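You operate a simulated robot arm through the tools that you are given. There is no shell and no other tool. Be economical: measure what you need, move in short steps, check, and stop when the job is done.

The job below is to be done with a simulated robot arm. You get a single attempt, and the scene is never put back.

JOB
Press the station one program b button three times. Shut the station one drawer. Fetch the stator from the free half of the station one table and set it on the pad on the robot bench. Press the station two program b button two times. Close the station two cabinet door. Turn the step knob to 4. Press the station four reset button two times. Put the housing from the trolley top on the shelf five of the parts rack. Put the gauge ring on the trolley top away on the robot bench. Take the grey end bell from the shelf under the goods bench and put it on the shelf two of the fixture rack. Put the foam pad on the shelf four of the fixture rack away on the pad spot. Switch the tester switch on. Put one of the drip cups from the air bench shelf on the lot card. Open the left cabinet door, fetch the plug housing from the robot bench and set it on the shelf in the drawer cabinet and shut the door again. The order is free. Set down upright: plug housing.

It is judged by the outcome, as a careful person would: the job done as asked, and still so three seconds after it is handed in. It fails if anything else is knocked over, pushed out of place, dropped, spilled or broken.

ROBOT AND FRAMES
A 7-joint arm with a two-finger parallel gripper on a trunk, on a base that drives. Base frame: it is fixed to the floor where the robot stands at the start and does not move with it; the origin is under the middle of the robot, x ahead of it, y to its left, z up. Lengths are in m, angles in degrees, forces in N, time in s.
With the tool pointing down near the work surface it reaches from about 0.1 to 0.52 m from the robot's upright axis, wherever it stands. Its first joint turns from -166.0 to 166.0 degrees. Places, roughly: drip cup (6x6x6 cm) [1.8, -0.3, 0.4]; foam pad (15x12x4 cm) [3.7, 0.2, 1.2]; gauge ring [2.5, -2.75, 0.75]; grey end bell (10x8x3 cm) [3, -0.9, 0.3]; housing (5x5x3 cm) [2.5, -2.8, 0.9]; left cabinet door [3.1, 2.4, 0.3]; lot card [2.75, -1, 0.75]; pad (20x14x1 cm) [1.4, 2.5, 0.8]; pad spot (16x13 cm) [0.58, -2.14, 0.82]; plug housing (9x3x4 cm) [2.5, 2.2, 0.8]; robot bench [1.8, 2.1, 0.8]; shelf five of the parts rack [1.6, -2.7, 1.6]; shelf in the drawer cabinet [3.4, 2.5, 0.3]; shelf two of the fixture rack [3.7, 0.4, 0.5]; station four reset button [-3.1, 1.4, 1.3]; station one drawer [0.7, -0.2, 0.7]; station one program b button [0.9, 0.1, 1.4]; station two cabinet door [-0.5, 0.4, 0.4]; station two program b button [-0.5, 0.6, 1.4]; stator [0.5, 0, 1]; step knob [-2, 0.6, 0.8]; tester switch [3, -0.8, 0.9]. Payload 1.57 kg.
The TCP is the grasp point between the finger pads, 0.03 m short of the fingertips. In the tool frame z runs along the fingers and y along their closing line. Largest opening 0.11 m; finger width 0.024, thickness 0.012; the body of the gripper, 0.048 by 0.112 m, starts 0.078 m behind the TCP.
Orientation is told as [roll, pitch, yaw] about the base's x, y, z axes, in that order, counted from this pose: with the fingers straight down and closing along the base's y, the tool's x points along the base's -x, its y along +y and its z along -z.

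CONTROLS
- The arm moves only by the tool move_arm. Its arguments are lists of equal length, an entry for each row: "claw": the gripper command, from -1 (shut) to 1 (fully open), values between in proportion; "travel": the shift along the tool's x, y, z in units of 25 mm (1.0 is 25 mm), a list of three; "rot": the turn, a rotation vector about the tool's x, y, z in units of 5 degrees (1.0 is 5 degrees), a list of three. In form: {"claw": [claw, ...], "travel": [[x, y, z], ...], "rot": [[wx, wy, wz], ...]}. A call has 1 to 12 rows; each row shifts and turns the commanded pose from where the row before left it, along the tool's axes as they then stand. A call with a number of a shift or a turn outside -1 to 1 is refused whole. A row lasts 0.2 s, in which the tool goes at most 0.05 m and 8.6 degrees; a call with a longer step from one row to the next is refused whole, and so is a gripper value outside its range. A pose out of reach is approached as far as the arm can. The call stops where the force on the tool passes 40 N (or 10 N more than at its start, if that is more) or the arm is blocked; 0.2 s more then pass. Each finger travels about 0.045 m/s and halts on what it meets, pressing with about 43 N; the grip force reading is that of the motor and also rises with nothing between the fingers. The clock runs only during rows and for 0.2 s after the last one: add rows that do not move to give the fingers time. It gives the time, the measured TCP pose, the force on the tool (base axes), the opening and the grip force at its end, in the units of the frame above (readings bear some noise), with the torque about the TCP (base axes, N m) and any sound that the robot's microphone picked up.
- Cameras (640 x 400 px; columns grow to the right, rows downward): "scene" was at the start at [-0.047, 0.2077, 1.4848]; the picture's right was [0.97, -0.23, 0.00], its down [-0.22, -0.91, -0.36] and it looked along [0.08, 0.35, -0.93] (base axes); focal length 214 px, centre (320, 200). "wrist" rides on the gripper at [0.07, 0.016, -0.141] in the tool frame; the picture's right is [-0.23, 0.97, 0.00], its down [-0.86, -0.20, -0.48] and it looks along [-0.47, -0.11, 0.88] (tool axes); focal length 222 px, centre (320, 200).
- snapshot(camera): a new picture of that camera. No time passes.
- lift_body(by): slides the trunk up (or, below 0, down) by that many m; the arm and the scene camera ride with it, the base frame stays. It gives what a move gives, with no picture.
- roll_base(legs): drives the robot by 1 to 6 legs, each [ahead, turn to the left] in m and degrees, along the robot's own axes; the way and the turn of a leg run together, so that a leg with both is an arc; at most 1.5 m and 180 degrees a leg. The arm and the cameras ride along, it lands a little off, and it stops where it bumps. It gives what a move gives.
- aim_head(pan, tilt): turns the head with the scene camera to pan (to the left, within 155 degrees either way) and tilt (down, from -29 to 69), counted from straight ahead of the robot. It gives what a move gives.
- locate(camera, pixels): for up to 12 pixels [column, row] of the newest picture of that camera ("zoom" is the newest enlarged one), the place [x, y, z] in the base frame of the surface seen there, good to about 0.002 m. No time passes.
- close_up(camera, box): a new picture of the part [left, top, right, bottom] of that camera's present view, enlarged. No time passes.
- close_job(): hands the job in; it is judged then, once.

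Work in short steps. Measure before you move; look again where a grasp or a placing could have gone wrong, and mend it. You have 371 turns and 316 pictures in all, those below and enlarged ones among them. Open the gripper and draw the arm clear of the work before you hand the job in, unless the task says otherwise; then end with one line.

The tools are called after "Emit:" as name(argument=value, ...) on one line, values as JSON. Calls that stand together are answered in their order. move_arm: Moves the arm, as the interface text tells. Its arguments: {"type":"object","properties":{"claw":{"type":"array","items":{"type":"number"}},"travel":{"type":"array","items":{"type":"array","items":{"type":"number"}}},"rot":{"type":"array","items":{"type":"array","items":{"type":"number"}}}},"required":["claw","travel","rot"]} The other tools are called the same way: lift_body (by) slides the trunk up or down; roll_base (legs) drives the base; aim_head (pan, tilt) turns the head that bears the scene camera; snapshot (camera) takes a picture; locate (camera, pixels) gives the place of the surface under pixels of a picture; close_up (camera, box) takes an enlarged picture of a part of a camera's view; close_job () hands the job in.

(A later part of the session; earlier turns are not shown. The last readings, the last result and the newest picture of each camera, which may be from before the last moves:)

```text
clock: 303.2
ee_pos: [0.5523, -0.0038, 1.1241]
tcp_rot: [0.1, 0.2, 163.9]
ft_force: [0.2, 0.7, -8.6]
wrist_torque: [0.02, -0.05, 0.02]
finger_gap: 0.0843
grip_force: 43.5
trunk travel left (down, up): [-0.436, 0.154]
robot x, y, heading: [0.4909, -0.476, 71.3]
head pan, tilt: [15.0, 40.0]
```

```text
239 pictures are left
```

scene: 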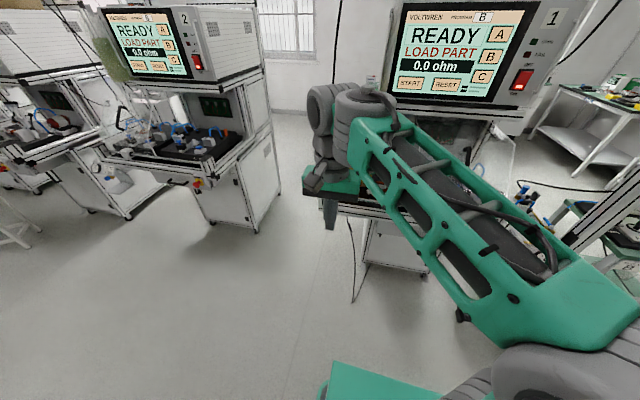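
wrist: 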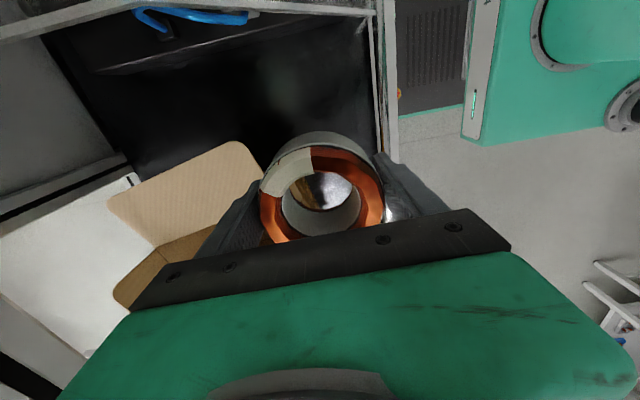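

Held firmly. I measure the base's footprint in this picture to judge the aisle.

Emit:
locate(camera="wrist", pixels=[[462, 136], [470, 100], [400, 120], [393, 20], [445, 110], [440, 50], [620, 100]])

Emit:
aim_head(pan=60, tilt=69)

Emit:
snapshot(camera="scene")

Emit:
locate(camera="scene", pixels=[[320, 340], [240, 340], [400, 340], [320, 300], [280, 380], [360, 380]])

```text
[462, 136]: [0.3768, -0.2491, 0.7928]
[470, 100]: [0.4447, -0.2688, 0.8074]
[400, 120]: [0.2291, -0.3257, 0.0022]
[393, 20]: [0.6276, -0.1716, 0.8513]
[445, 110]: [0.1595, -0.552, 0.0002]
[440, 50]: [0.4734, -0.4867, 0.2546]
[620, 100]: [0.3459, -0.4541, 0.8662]
```

```text
clock: 304.4
ee_pos: [0.5525, -0.0023, 1.1246]
tcp_rot: [0.1, 0.0, 163.8]
ft_force: [-1.1, 0.1, -8.8]
wrist_torque: [0.0, -0.02, -0.01]
finger_gap: 0.0843
grip_force: 43.7
trunk travel left (down, up): [-0.436, 0.154]
robot x, y, heading: [0.4843, -0.4763, 71.5]
head pan, tilt: [60.0, 68.8]
```

```text
238 pictures are left
```

scene: 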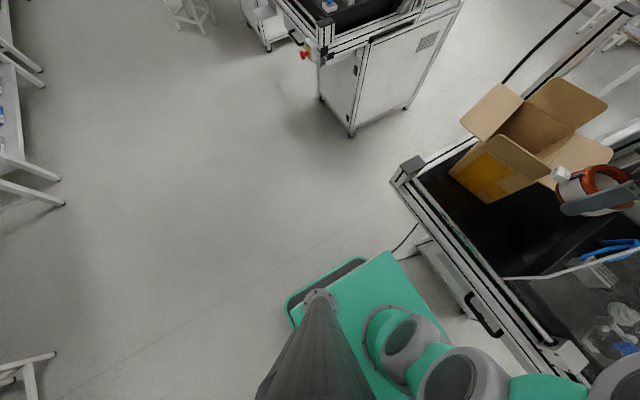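

```text
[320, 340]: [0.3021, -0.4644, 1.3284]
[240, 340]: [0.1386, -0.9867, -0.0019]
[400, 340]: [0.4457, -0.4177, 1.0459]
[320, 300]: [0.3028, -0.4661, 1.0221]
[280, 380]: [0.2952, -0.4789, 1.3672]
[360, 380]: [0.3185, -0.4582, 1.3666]
```

Emit:
locate(camera="scene", pixels=[[364, 262], [291, 303], [300, 318], [390, 258], [340, 272], [350, 135], [320, 98], [460, 8], [405, 108], [396, 178]])

```text
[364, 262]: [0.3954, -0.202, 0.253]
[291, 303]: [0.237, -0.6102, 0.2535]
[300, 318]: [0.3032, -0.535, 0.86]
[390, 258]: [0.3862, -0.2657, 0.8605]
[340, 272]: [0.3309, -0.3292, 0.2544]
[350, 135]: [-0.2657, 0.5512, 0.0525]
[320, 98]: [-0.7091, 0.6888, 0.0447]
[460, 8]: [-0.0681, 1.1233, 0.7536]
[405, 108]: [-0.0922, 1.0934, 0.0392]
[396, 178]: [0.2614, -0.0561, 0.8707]
```

The base is only about 0.46 × 0.4 m, the aisle 0.69 m. I check how far the elbow sticks out to the right.

Emit:
roll_base(legs=[[-0.4, 0]])

Emit:
aim_head(pan=-45, tilt=50)

Emit:
snapshot(camera="scene")

Emit:
locate(camera="scene", pixels=[[320, 200], [320, 300], [400, 300], [450, 250], [250, 200], [380, 200], [420, 350], [500, 350], [200, 150], [480, 300]])

```text
clock: 306.8
ee_pos: [0.4272, -0.378, 1.1251]
tcp_rot: [0.0, 0.0, 163.6]
ft_force: [0.0, 0.3, -9.1]
wrist_torque: [0.01, -0.05, 0.02]
finger_gap: 0.0842
grip_force: 42.6
trunk travel left (down, up): [-0.436, 0.154]
robot x, y, heading: [0.3585, -0.8495, 71.3]
head pan, tilt: [60.0, 68.8]
```

```text
clock: 308.6
ee_pos: [0.4291, -0.3795, 1.1242]
tcp_rot: [0.1, 0.0, 163.7]
ft_force: [0.1, 0.2, -8.8]
wrist_torque: [0.03, -0.05, -0.02]
finger_gap: 0.0842
grip_force: 43.2
trunk travel left (down, up): [-0.436, 0.154]
robot x, y, heading: [0.3606, -0.8488, 71.1]
head pan, tilt: [-45.0, 50.0]
```

```text
237 pictures are left
```

scene: 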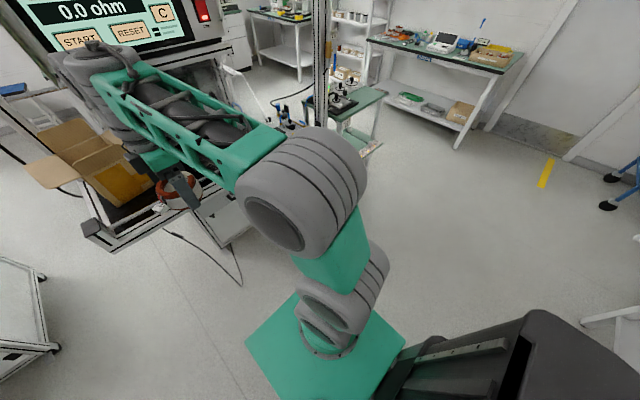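

```text
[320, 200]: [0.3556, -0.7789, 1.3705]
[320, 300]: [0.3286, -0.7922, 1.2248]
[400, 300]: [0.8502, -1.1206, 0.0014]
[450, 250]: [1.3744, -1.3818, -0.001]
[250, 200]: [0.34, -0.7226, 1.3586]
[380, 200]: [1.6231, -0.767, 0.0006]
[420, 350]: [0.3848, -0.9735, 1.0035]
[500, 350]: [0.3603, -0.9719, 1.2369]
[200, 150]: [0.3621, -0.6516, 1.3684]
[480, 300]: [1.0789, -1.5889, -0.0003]
```

The arm lies close to the robot's centre plane. I go to the aisle's centre line.

Emit:
roll_base(legs=[[0, 103.6], [0.7, 0], [0, -103]])

Emit:
aim_head(pan=0, tilt=30)

Emit:
snapshot(camera="scene")

```text
clock: 321.2
ee_pos: [-0.2593, -0.3043, 1.1249]
tcp_rot: [0.1, 0.0, 161.6]
ft_force: [-1.1, -0.1, -9.0]
wrist_torque: [-0.04, -0.05, 0.03]
finger_gap: 0.0843
grip_force: 43.1
trunk travel left (down, up): [-0.436, 0.154]
robot x, y, heading: [-0.345, -0.7729, 69.1]
head pan, tilt: [-45.0, 50.0]
```

```text
clock: 322.4
ee_pos: [-0.2606, -0.3033, 1.1231]
tcp_rot: [0.1, 0.1, 161.6]
ft_force: [-0.1, -0.6, -8.4]
wrist_torque: [-0.02, -0.06, -0.03]
finger_gap: 0.0843
grip_force: 43.3
trunk travel left (down, up): [-0.436, 0.154]
robot x, y, heading: [-0.3454, -0.772, 69.0]
head pan, tilt: [0.0, 30.0]
```

```text
236 pictures are left
```

scene: 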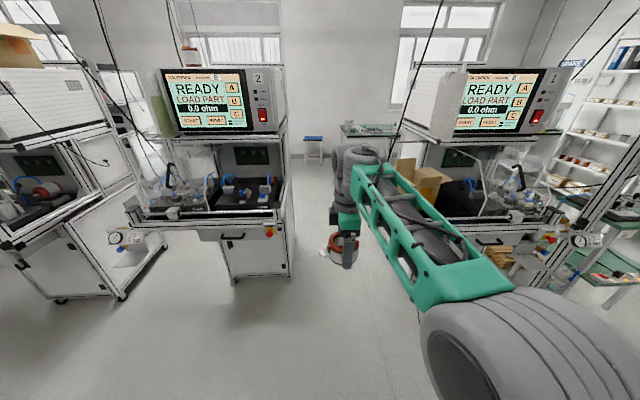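

Emit:
roll_base(legs=[[0, 3], [1.2, 0]])

Emit:
snapshot(camera="scene")

```text
clock: 328.9
ee_pos: [0.0841, 0.841, 1.1248]
tcp_rot: [0.2, 0.1, 164.4]
ft_force: [0.3, -0.1, -9.3]
wrist_torque: [0.02, -0.04, 0.03]
finger_gap: 0.084
grip_force: 42.9
trunk travel left (down, up): [-0.436, 0.154]
robot x, y, heading: [0.0225, 0.3696, 72.2]
head pan, tilt: [0.0, 30.0]
```

```text
235 pictures are left
```

scene: 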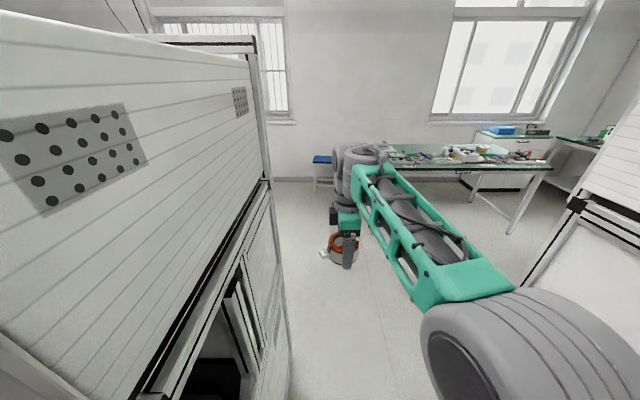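

Continue 0.9 m and look at the robot bench.

Emit:
roll_base(legs=[[0.9, 0]])

Emit:
aim_head(pan=-30, tilt=30)

Emit:
snapshot(camera="scene")

```text
clock: 333.6
ee_pos: [0.3575, 1.7057, 1.124]
tcp_rot: [0.1, 0.2, 165.0]
ft_force: [0.2, 0.0, -9.3]
wrist_torque: [-0.03, -0.09, -0.01]
finger_gap: 0.0839
grip_force: 42.7
trunk travel left (down, up): [-0.436, 0.154]
robot x, y, heading: [0.3014, 1.2349, 72.4]
head pan, tilt: [0.0, 30.0]
```

```text
clock: 334.6
ee_pos: [0.3576, 1.7052, 1.1234]
tcp_rot: [0.1, 0.1, 164.9]
ft_force: [0.0, 0.5, -9.0]
wrist_torque: [0.0, -0.03, -0.03]
finger_gap: 0.084
grip_force: 43.2
trunk travel left (down, up): [-0.436, 0.154]
robot x, y, heading: [0.2985, 1.2335, 72.6]
head pan, tilt: [-30.0, 30.0]
```

```text
234 pictures are left
```

scene: 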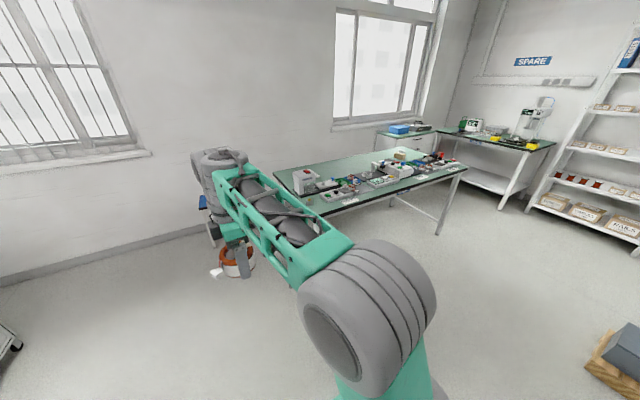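

Emit:
close_up(camera="scene", box=[260, 120, 480, 250])

Emit:
locate(camera="scene", pixels=[[320, 215], [280, 172], [400, 150], [466, 168], [310, 185], [330, 195], [350, 200], [360, 185], [290, 190], [440, 235], [395, 200], [345, 165]])

```text
2.91 times, centred on (370, 185) of scene
```

zoom: 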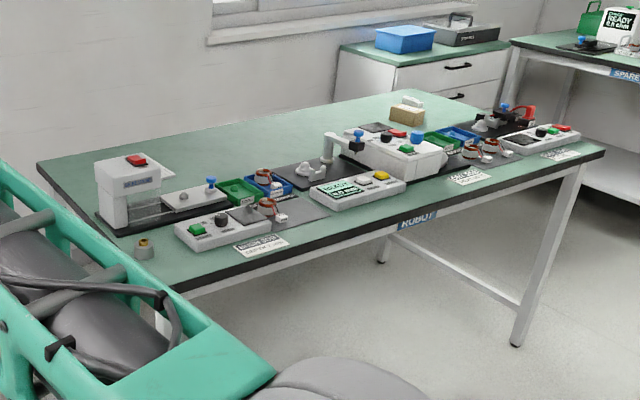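

```text
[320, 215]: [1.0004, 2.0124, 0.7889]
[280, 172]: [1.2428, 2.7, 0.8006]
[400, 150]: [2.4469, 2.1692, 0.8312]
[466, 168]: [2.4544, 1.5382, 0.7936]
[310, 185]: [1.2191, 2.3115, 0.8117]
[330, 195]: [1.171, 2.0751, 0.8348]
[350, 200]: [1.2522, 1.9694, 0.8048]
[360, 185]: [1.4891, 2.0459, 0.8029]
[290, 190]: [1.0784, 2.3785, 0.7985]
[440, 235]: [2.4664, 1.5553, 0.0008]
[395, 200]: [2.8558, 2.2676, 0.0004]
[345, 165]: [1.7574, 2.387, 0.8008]
```

The pad should be at the rear-left of the robot bench; I look at the left end, where a stool stands.

Emit:
aim_head(pan=-5, tilt=35)

Emit:
snapshot(camera="scene")

Emit:
snapshot(camera="wrist")

```text
clock: 335.5
ee_pos: [0.3583, 1.7051, 1.1244]
tcp_rot: [0.1, 0.1, 164.9]
ft_force: [0.5, -0.7, -8.7]
wrist_torque: [-0.04, -0.07, 0.01]
finger_gap: 0.0842
grip_force: 42.5
trunk travel left (down, up): [-0.436, 0.154]
robot x, y, heading: [0.3011, 1.2319, 72.7]
head pan, tilt: [-5.0, 35.0]
```

```text
232 pictures are left
```

scene: 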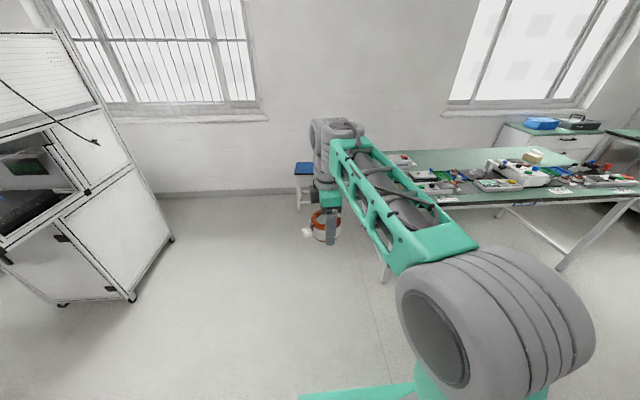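

```text
231 pictures are left
```

wrist: 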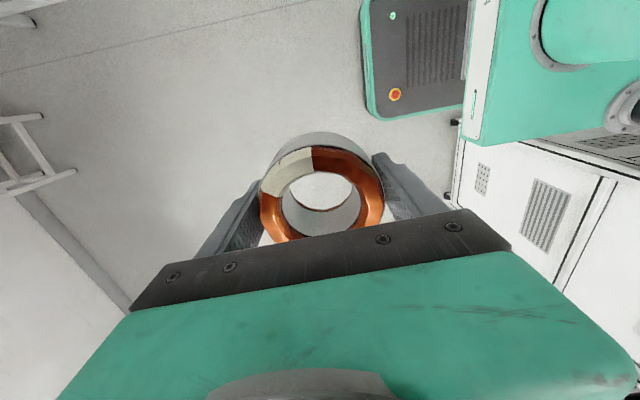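

Emit:
locate(camera="scene", pixels=[[300, 168], [300, 205], [314, 205], [250, 190], [384, 280], [305, 176], [170, 195]])

Emit:
locate(camera="wrist", pixels=[[40, 118], [75, 172], [5, 195], [110, 300]])

```text
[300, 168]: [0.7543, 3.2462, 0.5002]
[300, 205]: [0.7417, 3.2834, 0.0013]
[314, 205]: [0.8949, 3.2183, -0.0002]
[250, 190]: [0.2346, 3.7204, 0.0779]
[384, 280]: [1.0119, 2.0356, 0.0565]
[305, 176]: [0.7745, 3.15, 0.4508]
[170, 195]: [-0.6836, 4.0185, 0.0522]
```

```text
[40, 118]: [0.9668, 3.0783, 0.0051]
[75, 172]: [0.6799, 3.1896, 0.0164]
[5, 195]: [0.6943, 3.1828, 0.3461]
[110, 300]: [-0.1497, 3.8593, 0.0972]
```

The stool is clear of the left end. I drive to (0.56,2.71) and turn to face the bench's left end.

Emit:
roll_base(legs=[[0, 7.3], [0.75, 0], [0.74, 0], [0, -98]])

Emit:
aim_head(pan=0, tilt=40)

Emit:
snapshot(camera="scene")

Emit:
snapshot(camera="wrist")

```text
clock: 347.9
ee_pos: [1.0582, 2.6184, 1.1239]
tcp_rot: [0.1, 0.1, 72.2]
ft_force: [-1.1, 0.6, -8.3]
wrist_torque: [-0.02, 0.04, -0.01]
finger_gap: 0.0838
grip_force: 43.0
trunk travel left (down, up): [-0.436, 0.154]
robot x, y, heading: [0.5858, 2.7008, -19.9]
head pan, tilt: [-5.0, 35.0]
```

```text
clock: 348.6
ee_pos: [1.0575, 2.6181, 1.1237]
tcp_rot: [0.3, 0.2, 72.2]
ft_force: [0.6, -0.3, -9.2]
wrist_torque: [-0.04, -0.01, 0.03]
finger_gap: 0.0839
grip_force: 42.7
trunk travel left (down, up): [-0.436, 0.154]
robot x, y, heading: [0.5888, 2.6944, -20.0]
head pan, tilt: [0.0, 40.0]
```

```text
230 pictures are left
```

scene: 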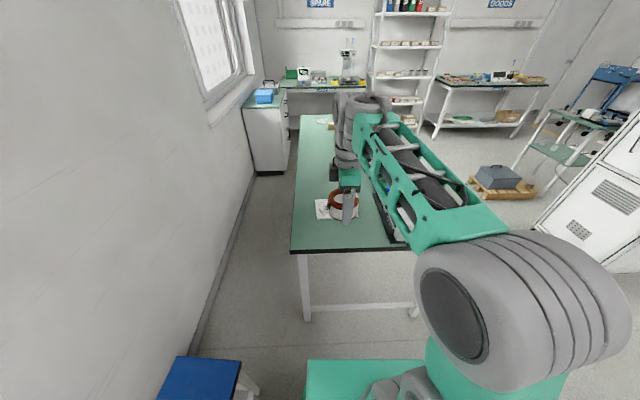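

```text
229 pictures are left
```

wrist: 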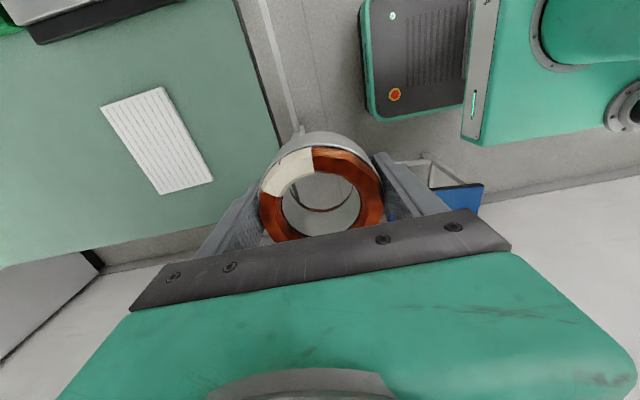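

The pad (white ribbed) is at about (158,140) in the wrist picture.

Emit:
locate(camera="wrist", pixels=[[158, 141], [102, 107], [163, 89], [212, 181], [166, 193], [240, 100], [70, 25], [5, 70]])

```text
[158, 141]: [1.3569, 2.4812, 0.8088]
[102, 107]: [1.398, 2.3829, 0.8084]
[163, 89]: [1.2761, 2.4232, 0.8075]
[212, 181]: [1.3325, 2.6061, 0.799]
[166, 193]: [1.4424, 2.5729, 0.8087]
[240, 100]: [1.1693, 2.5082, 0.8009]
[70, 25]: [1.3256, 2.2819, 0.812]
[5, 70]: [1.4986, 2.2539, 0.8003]
```

Pad centre ≈ (1.362,2.496,0.8085). Drive 0.33 m ahead.

Emit:
roll_base(legs=[[0.33, 0]])

Emit:
snapshot(camera="wrist")

```text
clock: 350.7
ee_pos: [1.3593, 2.5051, 1.1238]
tcp_rot: [0.1, 0.1, 72.0]
ft_force: [-1.3, -0.9, -8.9]
wrist_torque: [-0.05, -0.02, 0.01]
finger_gap: 0.084
grip_force: 42.4
trunk travel left (down, up): [-0.436, 0.154]
robot x, y, heading: [0.8901, 2.5877, -19.7]
head pan, tilt: [0.0, 40.0]
```

```text
228 pictures are left
```

wrist: 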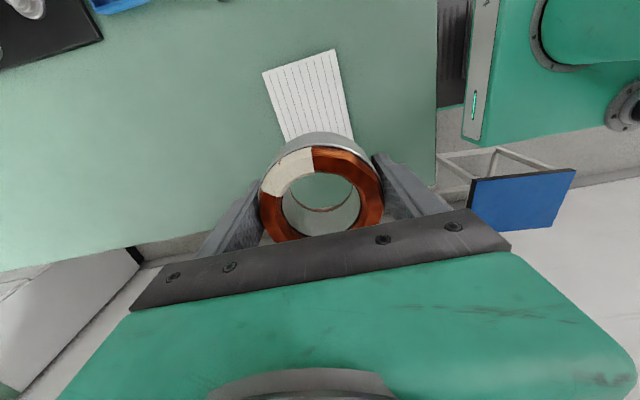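

Centre over the pad and descend gently.

Emit:
move_arm(claw=[-1, -1, -1, -1, -1, -1, -1, -1, -1, -1, -1, -1], travel=[[0.15, -0.1, 0.2], [0.16, -0.1, 0.4], [0, 0, 0.6], [0, 0, 0.6], [0, 0, 0.6], [0, 0, 0.6], [0, 0, 0.6], [0, 0, 0.6], [0, 0, 0.6], [0, 0, 0.6], [0, 0, 0.6], [0, 0, 0.5]], rot=[[0, 0, 0], [0, 0, 0], [0, 0, 0], [0, 0, 0], [0, 0, 0], [0, 0, 0], [0, 0, 0], [0, 0, 0], [0, 0, 0], [0, 0, 0], [0, 0, 0], [0, 0, 0]])

Emit:
snapshot(camera="wrist")

```text
clock: 353.3
ee_pos: [1.3603, 2.4965, 0.9593]
tcp_rot: [0.1, 0.0, 72.0]
ft_force: [-0.3, 0.1, -8.9]
wrist_torque: [-0.05, -0.01, -0.01]
finger_gap: 0.084
grip_force: 43.6
trunk travel left (down, up): [-0.436, 0.154]
robot x, y, heading: [0.8894, 2.5846, -19.6]
head pan, tilt: [0.0, 40.0]
```

```text
227 pictures are left
```

wrist: 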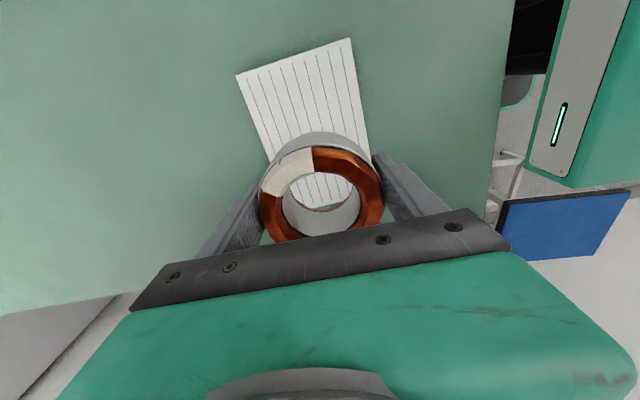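

Emit:
move_arm(claw=[-1, -1, -1, -1, -1, -1, -1, -1, -1, -1, -1], travel=[[0, 0, 0.5], [0, 0, 0.5], [0, 0, 0.5], [0, 0, 0.5], [0, 0, 0.5], [0, 0, 0.5], [0, 0, 0.5], [0, 0, 0.5], [0, 0, 0.3], [0, 0, 0.2], [0, 0, 0.15]], rot=[[0, 0, 0], [0, 0, 0], [0, 0, 0], [0, 0, 0], [0, 0, 0], [0, 0, 0], [0, 0, 0], [0, 0, 0], [0, 0, 0], [0, 0, 0], [0, 0, 0]])

```text
clock: 355.7
ee_pos: [1.3612, 2.4958, 0.8451]
tcp_rot: [0.0, 0.1, 71.9]
ft_force: [-0.5, 1.2, -8.1]
wrist_torque: [-0.06, 0.01, 0.0]
finger_gap: 0.0842
grip_force: 43.8
trunk travel left (down, up): [-0.436, 0.154]
robot x, y, heading: [0.8875, 2.5841, -20.0]
head pan, tilt: [0.0, 40.0]
```

Still hanging; small steps to contact.

Emit:
move_arm(claw=[-1, -1, -1, -1, -1], travel=[[0, 0, 0.06], [0, 0, 0.06], [0, 0, 0.06], [0, 0, 0], [0, 0, 0]], rot=[[0, 0, 0], [0, 0, 0], [0, 0, 0], [0, 0, 0], [0, 0, 0]])

```text
clock: 356.9
ee_pos: [1.3607, 2.4961, 0.8418]
tcp_rot: [-0.2, 0.1, 71.9]
ft_force: [-2.0, -0.7, 11.7]
wrist_torque: [0.25, 0.19, 0.0]
finger_gap: 0.0843
grip_force: 43.2
trunk travel left (down, up): [-0.436, 0.154]
robot x, y, heading: [0.8871, 2.5843, -19.8]
head pan, tilt: [0.0, 40.0]
```

It rests on the pad (contact force upwards). Release and rise.

Emit:
move_arm(claw=[0.75, 0.75, 0.75, 0.75], travel=[[0, 0, 0], [0, 0, 0], [0, 0, 0], [0, 0, 0]], rot=[[0, 0, 0], [0, 0, 0], [0, 0, 0], [0, 0, 0]])

Emit:
move_arm(claw=[0.75, 0.75, 0.75, 0.75, 0.75, 0.75, 0.75, 0.75, 0.75, 0.75, 0.75], travel=[[0, 0, -0.5], [0, 0, -1], [0, 0, -1], [0, 0, -1], [0, 0, -1], [0, 0, -1], [0, 0, -1], [0, 0, -1], [0, 0, -1], [0, 0, -1], [0, 0, -1]], rot=[[0, 0, 0], [0, 0, 0], [0, 0, 0], [0, 0, 0], [0, 0, 0], [0, 0, 0], [0, 0, 0], [0, 0, 0], [0, 0, 0], [0, 0, 0], [0, 0, 0]])

Emit:
snapshot(camera="wrist")

```text
clock: 357.9
ee_pos: [1.3591, 2.4967, 0.8409]
tcp_rot: [0.2, 0.1, 72.0]
ft_force: [-0.5, -0.5, -0.3]
wrist_torque: [0.02, 0.0, -0.01]
finger_gap: 0.0962
grip_force: 0.0
trunk travel left (down, up): [-0.436, 0.154]
robot x, y, heading: [0.8919, 2.5885, -20.1]
head pan, tilt: [0.0, 40.0]
```

```text
clock: 360.3
ee_pos: [1.3607, 2.4945, 1.1027]
tcp_rot: [0.1, 0.0, 72.0]
ft_force: [-0.1, 0.0, -0.5]
wrist_torque: [0.02, 0.02, 0.0]
finger_gap: 0.0957
grip_force: 0.1
trunk travel left (down, up): [-0.436, 0.154]
robot x, y, heading: [0.8869, 2.5851, -20.1]
head pan, tilt: [0.0, 40.0]
```

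```text
226 pictures are left
```

wrist: 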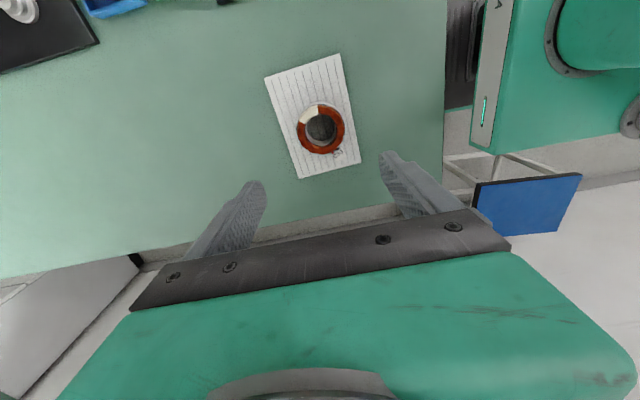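

The stator sits on the pad. Next I survey the area right of the bench (cabinet, plug housing, pallet).

Emit:
aim_head(pan=-15, tilt=25)

Emit:
snapshot(camera="scene")

Emit:
roll_base(legs=[[-0.45, 0]])

Emit:
aim_head(pan=-45, tilt=25)

Emit:
snapshot(camera="scene")

```text
clock: 361.1
ee_pos: [1.3593, 2.4936, 1.1037]
tcp_rot: [0.1, 0.0, 72.0]
ft_force: [0.0, -0.5, -0.7]
wrist_torque: [0.02, -0.01, 0.03]
finger_gap: 0.0963
grip_force: 0.1
trunk travel left (down, up): [-0.436, 0.154]
robot x, y, heading: [0.8863, 2.5875, -20.0]
head pan, tilt: [-15.0, 25.0]
```

```text
225 pictures are left
```

scene: 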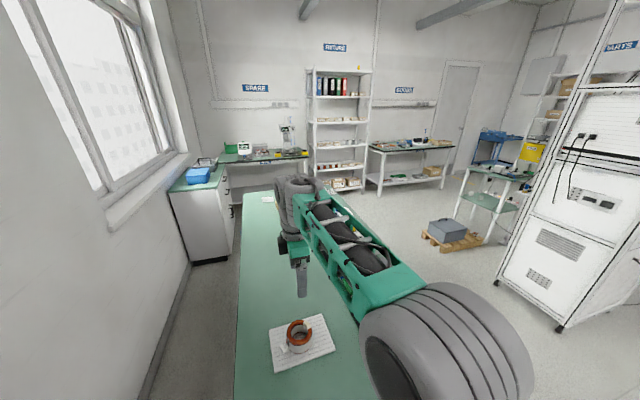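

```text
clock: 363.8
ee_pos: [0.9425, 2.6496, 1.1037]
tcp_rot: [0.2, 0.1, 73.0]
ft_force: [0.1, 0.5, -0.4]
wrist_torque: [-0.02, 0.01, -0.02]
finger_gap: 0.0962
grip_force: 0.1
trunk travel left (down, up): [-0.436, 0.154]
robot x, y, heading: [0.4729, 2.7304, -19.1]
head pan, tilt: [-15.0, 25.0]
```

```text
clock: 364.7
ee_pos: [0.9439, 2.649, 1.1032]
tcp_rot: [0.1, 0.1, 72.8]
ft_force: [0.8, 0.2, -0.5]
wrist_torque: [-0.01, 0.0, 0.04]
finger_gap: 0.0964
grip_force: 0.1
trunk travel left (down, up): [-0.436, 0.154]
robot x, y, heading: [0.4721, 2.7363, -19.0]
head pan, tilt: [-45.0, 25.0]
```

```text
224 pictures are left
```

scene: 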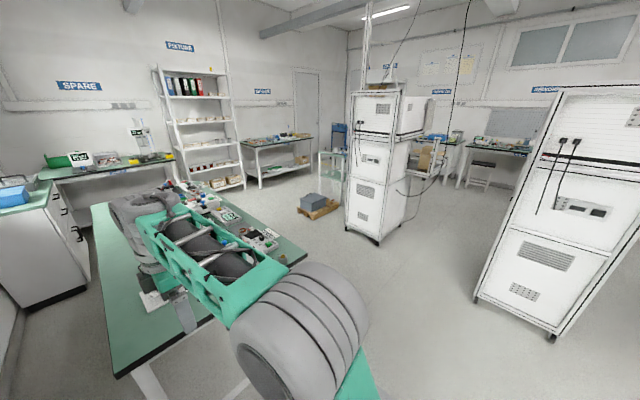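

Emit:
locate(camera="scene", pixels=[[305, 215], [340, 205], [318, 220], [378, 243], [347, 230], [85, 285], [175, 185], [60, 165], [305, 262], [490, 300]])

```text
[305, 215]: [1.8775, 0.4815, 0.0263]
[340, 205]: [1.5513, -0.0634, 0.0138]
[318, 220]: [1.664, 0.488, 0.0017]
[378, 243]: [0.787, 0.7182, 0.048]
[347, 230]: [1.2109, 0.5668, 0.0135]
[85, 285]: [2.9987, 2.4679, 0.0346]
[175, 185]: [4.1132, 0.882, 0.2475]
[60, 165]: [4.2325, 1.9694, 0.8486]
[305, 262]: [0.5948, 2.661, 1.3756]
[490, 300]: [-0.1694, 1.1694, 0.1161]
```

Emit:
roll_base(legs=[[0, -60.6], [1.15, 0], [0, 61], [0.95, 0], [0.95, 0]])

Emit:
aim_head(pan=60, tilt=30)

Emit:
snapshot(camera="scene")

```text
clock: 385.3
ee_pos: [2.9767, 0.9126, 1.103]
tcp_rot: [0.1, 0.0, 74.5]
ft_force: [0.4, 0.3, -0.4]
wrist_torque: [-0.01, 0.0, 0.0]
finger_gap: 0.0963
grip_force: 0.1
trunk travel left (down, up): [-0.436, 0.154]
robot x, y, heading: [2.5013, 0.9804, -17.4]
head pan, tilt: [-45.0, 25.0]
```

```text
clock: 387.1
ee_pos: [2.9752, 0.9132, 1.1031]
tcp_rot: [-0.1, 0.1, 74.5]
ft_force: [-0.1, 0.7, 0.5]
wrist_torque: [0.02, 0.02, -0.02]
finger_gap: 0.0964
grip_force: 0.0
trunk travel left (down, up): [-0.436, 0.154]
robot x, y, heading: [2.4997, 0.9818, -17.2]
head pan, tilt: [60.0, 30.0]
```

```text
223 pictures are left
```

scene: 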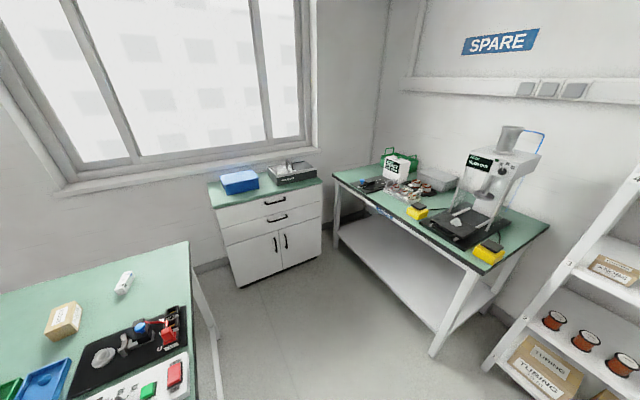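

Emit:
close_up(camera="scene", box=[20, 240, 210, 360])

Emit:
locate(camera="scene", pixels=[[123, 283], [118, 290], [130, 273], [62, 320], [189, 243], [205, 345], [140, 330]])

Emit:
close_up(camera="scene", box=[200, 160, 340, 300])

Emit:
locate(camera="scene", pixels=[[276, 243], [286, 241], [226, 247], [234, 287], [282, 270], [320, 262], [321, 215], [280, 232], [255, 255], [300, 250]])

```text
3.33 times, centred on (115, 300) of scene
```

zoom: 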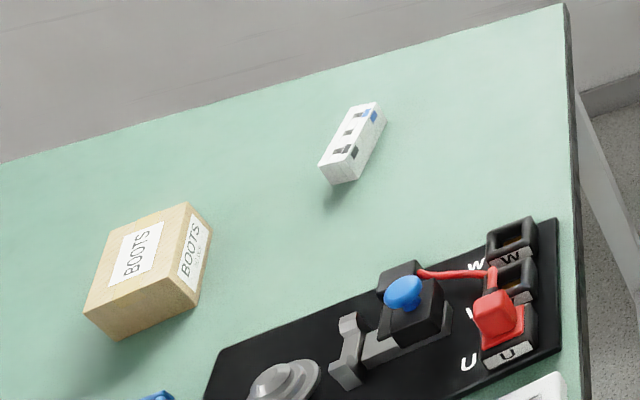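

```text
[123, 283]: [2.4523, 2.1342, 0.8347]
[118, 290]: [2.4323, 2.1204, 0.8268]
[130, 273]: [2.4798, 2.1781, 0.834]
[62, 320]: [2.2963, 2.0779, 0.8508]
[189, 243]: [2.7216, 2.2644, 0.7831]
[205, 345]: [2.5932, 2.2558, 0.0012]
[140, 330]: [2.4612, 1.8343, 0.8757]
```

```text
2.86 times, centred on (270, 230) of scene
```

zoom: 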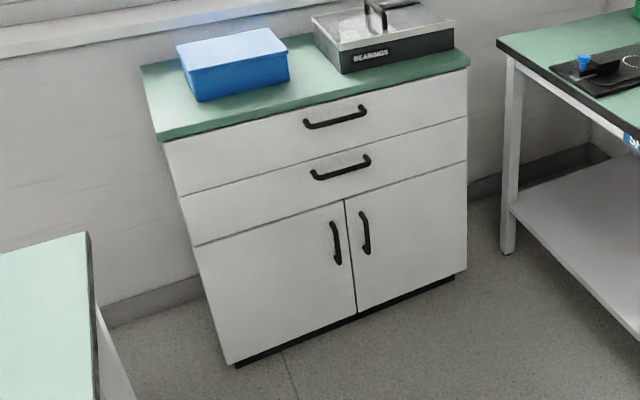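

```text
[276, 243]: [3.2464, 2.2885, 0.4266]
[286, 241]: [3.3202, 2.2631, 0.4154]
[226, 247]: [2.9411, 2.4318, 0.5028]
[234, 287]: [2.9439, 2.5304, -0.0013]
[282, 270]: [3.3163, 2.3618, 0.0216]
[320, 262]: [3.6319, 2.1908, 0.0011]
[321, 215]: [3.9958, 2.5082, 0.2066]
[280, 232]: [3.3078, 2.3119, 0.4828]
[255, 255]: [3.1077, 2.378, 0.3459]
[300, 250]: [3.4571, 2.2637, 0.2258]
```

Cabinet's left door: hinge near (2.94,2.43), handle at (3.246,2.289,≈0.42); the plug housing lies at (2.456,2.149). I drive in front of the cabinet.

Emit:
roll_base(legs=[[0, 62.2], [0.93, 0], [0, 27]])

Emit:
move_arm(claw=[0, 0, 0, 0, 0, 0, 0, 0, 0], travel=[[0, 0, 0], [0, 0, 0], [0, 0, 0], [0, 0, 0], [0, 0, 0], [0, 0, 0], [0, 0, 0], [0, 0, 0], [0, 0, 0]], rot=[[0, 0, 1], [0, 0, 1], [0, 0, 1], [0, 0, 1], [0, 0, 1], [0, 0, 1], [0, 0, 1], [0, 0, 1], [0, 0, 1]])

Emit:
move_arm(claw=[0, 0, 0, 0, 0, 0, 0, 0, 0], travel=[[0, 0, 0], [0, 0, 0], [0, 0, 0], [0, 0, 0], [0, 0, 0], [0, 0, 0], [0, 0, 0], [0, 0, 0], [0, 0, 0]], rot=[[0, 0, 1], [0, 0, 1], [0, 0, 1], [0, 0, 1], [0, 0, 1], [0, 0, 1], [0, 0, 1], [0, 0, 1], [0, 0, 1]])

Emit:
aim_head(pan=10, tilt=45)

Emit:
snapshot(camera="scene")

```text
clock: 396.1
ee_pos: [3.2391, 2.1107, 1.1021]
tcp_rot: [0.1, 0.1, 163.4]
ft_force: [0.4, 0.3, -0.6]
wrist_torque: [0.01, -0.01, 0.0]
finger_gap: 0.0962
grip_force: 0.1
trunk travel left (down, up): [-0.436, 0.154]
robot x, y, heading: [3.158, 1.6373, 72.1]
head pan, tilt: [60.0, 30.0]
```

```text
clock: 398.1
ee_pos: [3.2404, 2.1104, 1.1028]
tcp_rot: [0.1, 0.1, 118.3]
ft_force: [-0.8, 0.6, -0.5]
wrist_torque: [0.0, 0.01, -0.02]
finger_gap: 0.0549
grip_force: 0.1
trunk travel left (down, up): [-0.436, 0.154]
robot x, y, heading: [3.1603, 1.6351, 71.6]
head pan, tilt: [60.0, 30.0]
```

```text
clock: 400.1
ee_pos: [3.2389, 2.112, 1.1032]
tcp_rot: [0.0, 0.1, 73.3]
ft_force: [-0.2, -0.4, -0.7]
wrist_torque: [0.02, -0.01, 0.0]
finger_gap: 0.055
grip_force: 0.0
trunk travel left (down, up): [-0.436, 0.154]
robot x, y, heading: [3.1625, 1.6358, 71.2]
head pan, tilt: [60.0, 30.0]
```

```text
clock: 401.3
ee_pos: [3.2394, 2.1104, 1.1026]
tcp_rot: [-0.1, 0.1, 73.4]
ft_force: [0.1, 0.1, 0.2]
wrist_torque: [0.0, 0.04, 0.0]
finger_gap: 0.0546
grip_force: 0.2
trunk travel left (down, up): [-0.436, 0.154]
robot x, y, heading: [3.1618, 1.6369, 71.7]
head pan, tilt: [10.0, 45.0]
```

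```text
220 pictures are left
```

scene: 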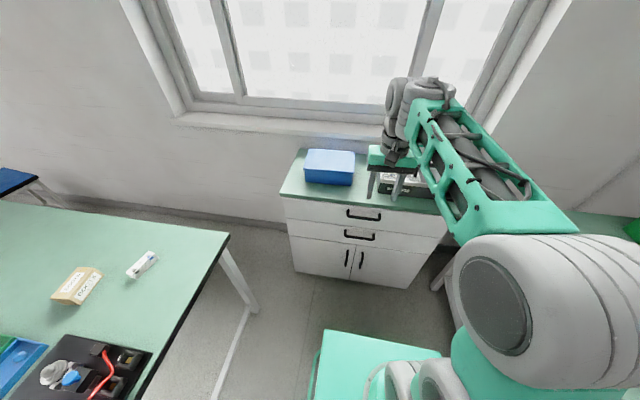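

Emit:
close_up(camera="scene", box=[280, 190, 440, 300])

Emit:
locate(camera="zoom", pixels=[[268, 268], [268, 250], [266, 290], [325, 280], [50, 200], [55, 320], [300, 240], [298, 300], [150, 280], [45, 190]])

```text
3.64 times, centred on (360, 245) of scene
```

zoom: 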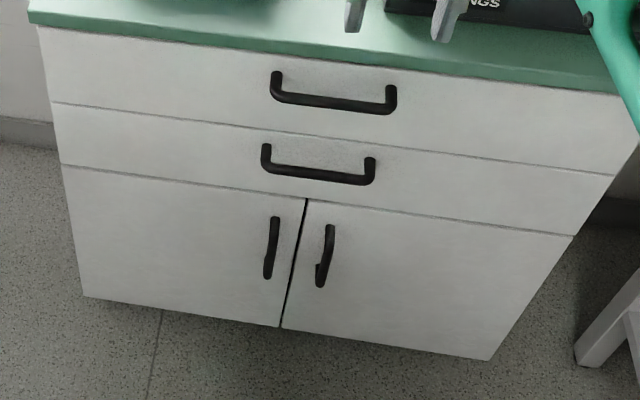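

```text
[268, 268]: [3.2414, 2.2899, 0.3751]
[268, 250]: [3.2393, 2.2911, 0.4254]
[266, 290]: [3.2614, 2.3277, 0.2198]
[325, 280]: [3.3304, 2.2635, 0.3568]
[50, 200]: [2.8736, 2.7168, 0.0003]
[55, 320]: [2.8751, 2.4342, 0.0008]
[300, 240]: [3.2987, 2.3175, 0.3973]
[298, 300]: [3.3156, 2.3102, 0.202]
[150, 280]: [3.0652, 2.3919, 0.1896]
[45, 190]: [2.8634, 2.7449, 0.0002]
```

Handle: bar at (3.24,2.29), z 0.36–0.48. Turn the tool to horizontal.

Emit:
move_arm(claw=[0, 0, 0, 0, 0, 0, 0, 0, 0], travel=[[0, 0.25, 0], [0, 0.25, 0], [0, 0.25, 0], [0, 0.25, 0], [0, 0.25, 0], [0, 0.25, 0], [0, 0.25, 0], [0, 0.25, 0], [0, 0.25, 0]], rot=[[0, -1, 0], [0, -1, 0], [0, -1, 0], [0, -1, 0], [0, -1, 0], [0, -1, 0], [0, -1, 0], [0, -1, 0], [0, -1, 0]])

Emit:
move_arm(claw=[0, 0, 0, 0, 0, 0, 0, 0, 0], travel=[[0, 0, 0], [0, 0, 0], [0, 0, 0], [0, 0, 0], [0, 0, 0], [0, 0, 0], [0, 0, 0], [0, 0, 0], [0, 0, 0]], rot=[[0, -1, 0], [0, -1, 0], [0, -1, 0], [0, -1, 0], [0, -1, 0], [0, -1, 0], [0, -1, 0], [0, -1, 0], [0, -1, 0]])

Emit:
lift_body(by=-0.4)

```text
clock: 403.3
ee_pos: [3.1867, 2.1257, 1.1018]
tcp_rot: [0.0, -44.9, 73.5]
ft_force: [0.3, -0.4, -0.2]
wrist_torque: [-0.02, 0.02, -0.03]
finger_gap: 0.0552
grip_force: 0.1
trunk travel left (down, up): [-0.436, 0.154]
robot x, y, heading: [3.1628, 1.6323, 71.4]
head pan, tilt: [10.0, 45.0]
```

```text
clock: 405.3
ee_pos: [3.1864, 2.1259, 1.1019]
tcp_rot: [-53.7, -89.9, 127.1]
ft_force: [0.4, -0.4, 0.8]
wrist_torque: [0.02, -0.02, 0.0]
finger_gap: 0.0549
grip_force: 0.0
trunk travel left (down, up): [-0.436, 0.154]
robot x, y, heading: [3.1613, 1.6374, 71.5]
head pan, tilt: [10.0, 45.0]
```

```text
clock: 409.1
ee_pos: [3.1867, 2.1255, 0.7028]
tcp_rot: [-27.3, -89.9, 100.7]
ft_force: [-0.1, 1.2, 0.6]
wrist_torque: [0.03, 0.01, -0.02]
finger_gap: 0.0548
grip_force: 0.1
trunk travel left (down, up): [-0.036, 0.554]
robot x, y, heading: [3.1585, 1.6358, 71.6]
head pan, tilt: [10.0, 45.0]
```

Lower the arm to handle height.

Emit:
move_arm(claw=[0, 0, 0, 0, 0, 0, 0, 0, 0, 0, 0], travel=[[0.98, 0, 0], [0.98, 0, 0], [0.98, 0, 0], [0.98, 0, 0], [0.98, 0, 0], [0.98, 0, 0], [0.98, 0, 0], [0.98, 0, 0], [0.98, 0, 0], [0.98, 0, 0], [0.98, 0, 0]], rot=[[0, 0, 0], [0, 0, 0], [0, 0, 0], [0, 0, 0], [0, 0, 0], [0, 0, 0], [0, 0, 0], [0, 0, 0], [0, 0, 0], [0, 0, 0], [0, 0, 0]])

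Emit:
snapshot(camera="wrist")

Emit:
snapshot(camera="scene")

```text
clock: 411.4
ee_pos: [3.1801, 2.1335, 0.4799]
tcp_rot: [-14.7, -87.6, 89.6]
ft_force: [0.2, 1.1, -0.5]
wrist_torque: [0.01, -0.01, -0.03]
finger_gap: 0.0548
grip_force: 0.0
out of reach, approached as far as the arm can: row 10, 11
trunk travel left (down, up): [-0.036, 0.554]
robot x, y, heading: [3.1599, 1.6379, 71.3]
head pan, tilt: [10.0, 45.0]
stopped in row 11: the arm was blocked; the commanded pose is now the measured one
```

```text
218 pictures are left
```

wrist: 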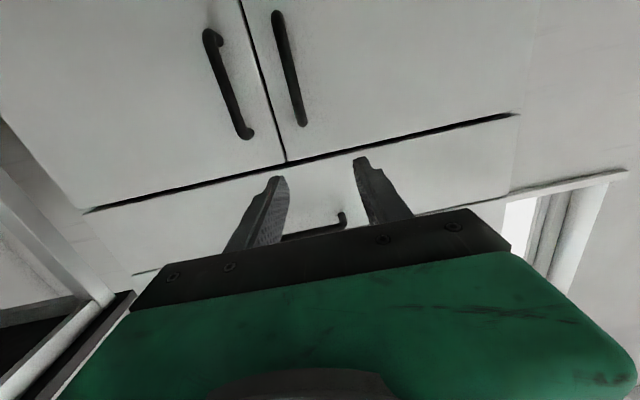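

```text
217 pictures are left
```

scene: 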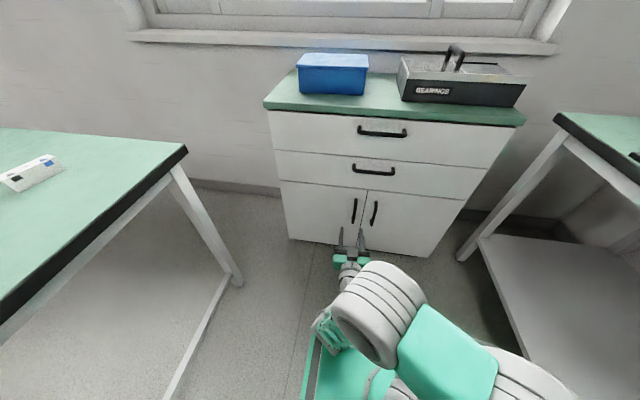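

Lower the trunk the last 35 mm, then advance onto the handle.

Emit:
lift_body(by=-0.035)

Emit:
move_arm(claw=[0, 0, 0, 0, 0, 0, 0], travel=[[0, -0.35, 0.9], [0, -0.35, 0.9], [0, 0, 0.9], [0, 0, 0.9], [0, 0, 0.9], [0, 0, 0.9], [0, 0, 0.9]], rot=[[0, 0, 0], [0, 0, 0], [0, 0, 0], [0, 0, 0], [0, 0, 0], [0, 0, 0], [0, 0, 0]])

Emit:
snapshot(camera="wrist")

Emit:
close_up(camera="scene", box=[280, 160, 440, 280])

```text
clock: 412.2
ee_pos: [3.1809, 2.1331, 0.4451]
tcp_rot: [-12.1, -87.6, 87.1]
ft_force: [0.9, 0.8, 0.4]
wrist_torque: [0.0, -0.01, 0.01]
finger_gap: 0.055
grip_force: 0.1
trunk travel left (down, up): [-0.001, 0.589]
robot x, y, heading: [3.1585, 1.6372, 71.2]
head pan, tilt: [10.0, 45.0]
```

```text
clock: 413.8
ee_pos: [3.2371, 2.2811, 0.436]
tcp_rot: [-17.2, -87.4, 92.3]
ft_force: [0.0, -0.2, -0.2]
wrist_torque: [-0.01, 0.02, 0.0]
finger_gap: 0.0551
grip_force: 0.0
trunk travel left (down, up): [-0.001, 0.589]
robot x, y, heading: [3.1625, 1.6348, 71.3]
head pan, tilt: [10.0, 45.0]
```

```text
216 pictures are left
```

wrist: 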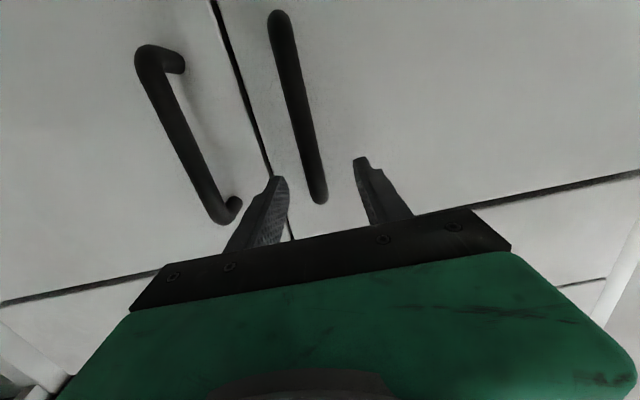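

```text
3.33 times, centred on (360, 220) of scene
```

zoom: 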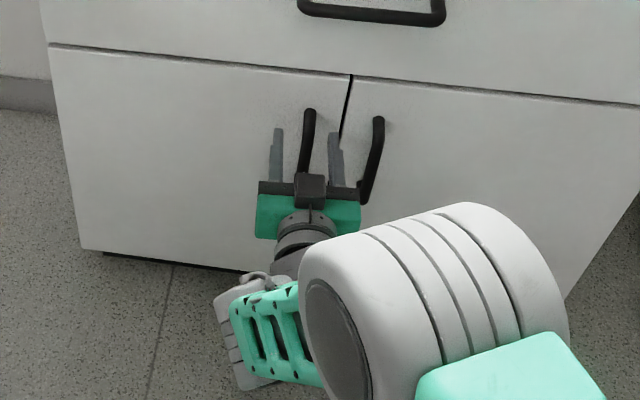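

Emit:
locate(camera="wrist", pixels=[[317, 190], [310, 160], [290, 70], [277, 20], [300, 110]])

```text
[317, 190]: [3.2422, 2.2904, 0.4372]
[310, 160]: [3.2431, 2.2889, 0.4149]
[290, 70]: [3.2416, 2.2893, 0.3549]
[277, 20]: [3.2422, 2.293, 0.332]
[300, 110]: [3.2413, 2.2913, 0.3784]
```

The handle's top end is at z≈0.445, so I try to go 20 mm lower before gripping.

Emit:
move_arm(claw=[0, 0, 0], travel=[[0.4, 0, 0.1], [0.4, 0, 0.1], [0.2, 0, 0]], rot=[[0, 0, 0], [0, 0, 0], [0, 0, 0]])

Emit:
move_arm(claw=[-1, -1, -1, -1, -1], travel=[[0, 0, 0], [0, 0, 0], [0, 0, 0], [0, 0, 0], [0, 0, 0]], rot=[[0, 0, 0], [0, 0, 0], [0, 0, 0], [0, 0, 0], [0, 0, 0]])

```text
clock: 414.6
ee_pos: [3.2387, 2.283, 0.4102]
tcp_rot: [-16.9, -87.5, 92.0]
ft_force: [0.8, 0.5, 0.4]
wrist_torque: [0.01, 0.03, 0.0]
finger_gap: 0.0551
grip_force: 0.0
trunk travel left (down, up): [-0.001, 0.589]
robot x, y, heading: [3.1597, 1.6366, 71.7]
head pan, tilt: [10.0, 45.0]
```

```text
clock: 415.8
ee_pos: [3.241, 2.2833, 0.4098]
tcp_rot: [-16.9, -87.2, 91.8]
ft_force: [22.0, -9.1, 3.7]
wrist_torque: [0.5, 0.64, -0.45]
finger_gap: 0.0149
grip_force: 31.2
trunk travel left (down, up): [-0.001, 0.589]
robot x, y, heading: [3.1599, 1.636, 71.3]
head pan, tilt: [10.0, 45.0]
```

The bar is gripped (15 mm). I pull along the door's arc while turning with it.

Emit:
move_arm(claw=[-1, -1, -1, -1], travel=[[0, 0.1, -0.6], [0, 0.14, -0.85], [0, 0.14, -0.85], [0, 0.14, -0.85]], rot=[[0.5, 0, 0], [0.75, 0, 0], [0.75, 0, 0], [0.75, 0, 0]])

Emit:
snapshot(camera="scene")

```text
clock: 416.8
ee_pos: [3.1966, 2.2144, 0.4105]
tcp_rot: [-26.4, -87.1, 88.2]
ft_force: [-0.5, -0.1, -18.2]
wrist_torque: [-0.38, 1.06, 0.16]
finger_gap: 0.0151
grip_force: 31.3
trunk travel left (down, up): [-0.001, 0.589]
robot x, y, heading: [3.161, 1.6341, 71.5]
head pan, tilt: [10.0, 45.0]
```

```text
214 pictures are left
```

scene: 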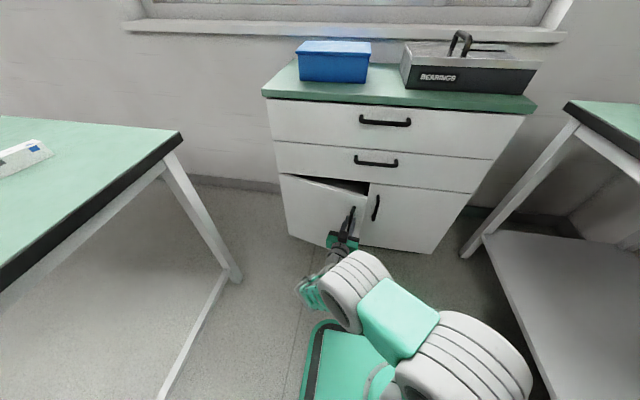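

The door opens. Continue pulling along the arc.

Emit:
move_arm(claw=[-1, -1, -1, -1, -1], travel=[[0, 0.14, -0.85], [0, 0.14, -0.85], [0, 0.14, -0.85], [0, 0.14, -0.85], [0, 0.14, -0.85]], rot=[[0.75, 0, 0], [0.75, 0, 0], [0.75, 0, 0], [0.75, 0, 0], [0.75, 0, 0]])

Emit:
snapshot(camera="scene")

```text
clock: 417.6
ee_pos: [3.1665, 2.1825, 0.4121]
tcp_rot: [-23.0, -86.9, 77.5]
ft_force: [-5.3, 4.9, -9.3]
wrist_torque: [-0.12, 1.11, 0.05]
finger_gap: 0.0151
grip_force: 30.8
out of reach, approached as far as the arm can: row 3
trunk travel left (down, up): [-0.001, 0.589]
robot x, y, heading: [3.1614, 1.6374, 71.8]
head pan, tilt: [10.0, 45.0]
stopped in row 3: the force on the tool passed its limit at 41 N (the readings are from after the stop); the commanded pose is now the measured one
```

```text
213 pictures are left
```

scene: 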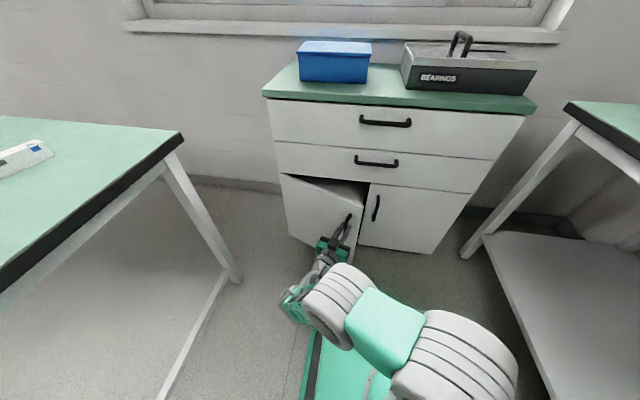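

The arm is at its near limit. I release the handle, back the base off 0.25 m and regrip from farther away.

Emit:
move_arm(claw=[0.1, 0.1, 0.1, 0.1], travel=[[0, 0, 0], [0, 0, 0], [0, 0, 0], [0, 0, 0]], rot=[[0, 0, 0], [0, 0, 0], [0, 0, 0], [0, 0, 0]])

Emit:
roll_base(legs=[[-0.25, 0]])

Emit:
snapshot(camera="scene")

```text
clock: 418.6
ee_pos: [3.1675, 2.1814, 0.4138]
tcp_rot: [-26.2, -87.2, 80.8]
ft_force: [1.1, -0.1, 0.2]
wrist_torque: [-0.01, -0.02, -0.04]
finger_gap: 0.0605
grip_force: 0.0
trunk travel left (down, up): [-0.001, 0.589]
robot x, y, heading: [3.1583, 1.6411, 71.5]
head pan, tilt: [10.0, 45.0]
```

```text
clock: 420.4
ee_pos: [3.0886, 1.9426, 0.4137]
tcp_rot: [-26.2, -87.2, 80.5]
ft_force: [-0.1, -0.2, 0.1]
wrist_torque: [-0.02, -0.02, -0.03]
finger_gap: 0.0602
grip_force: 0.0
trunk travel left (down, up): [-0.001, 0.589]
robot x, y, heading: [3.0812, 1.402, 71.6]
head pan, tilt: [10.0, 45.0]
```

```text
212 pictures are left
```

scene: 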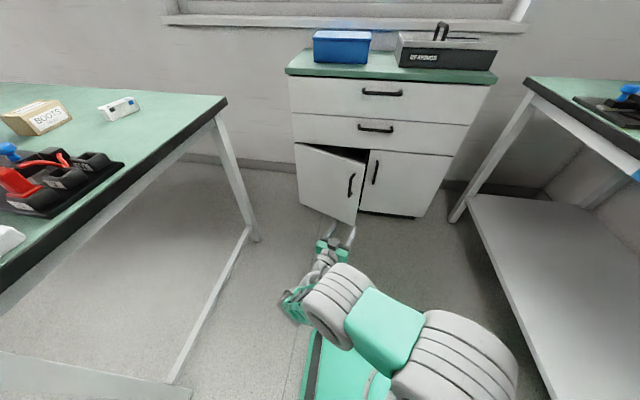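

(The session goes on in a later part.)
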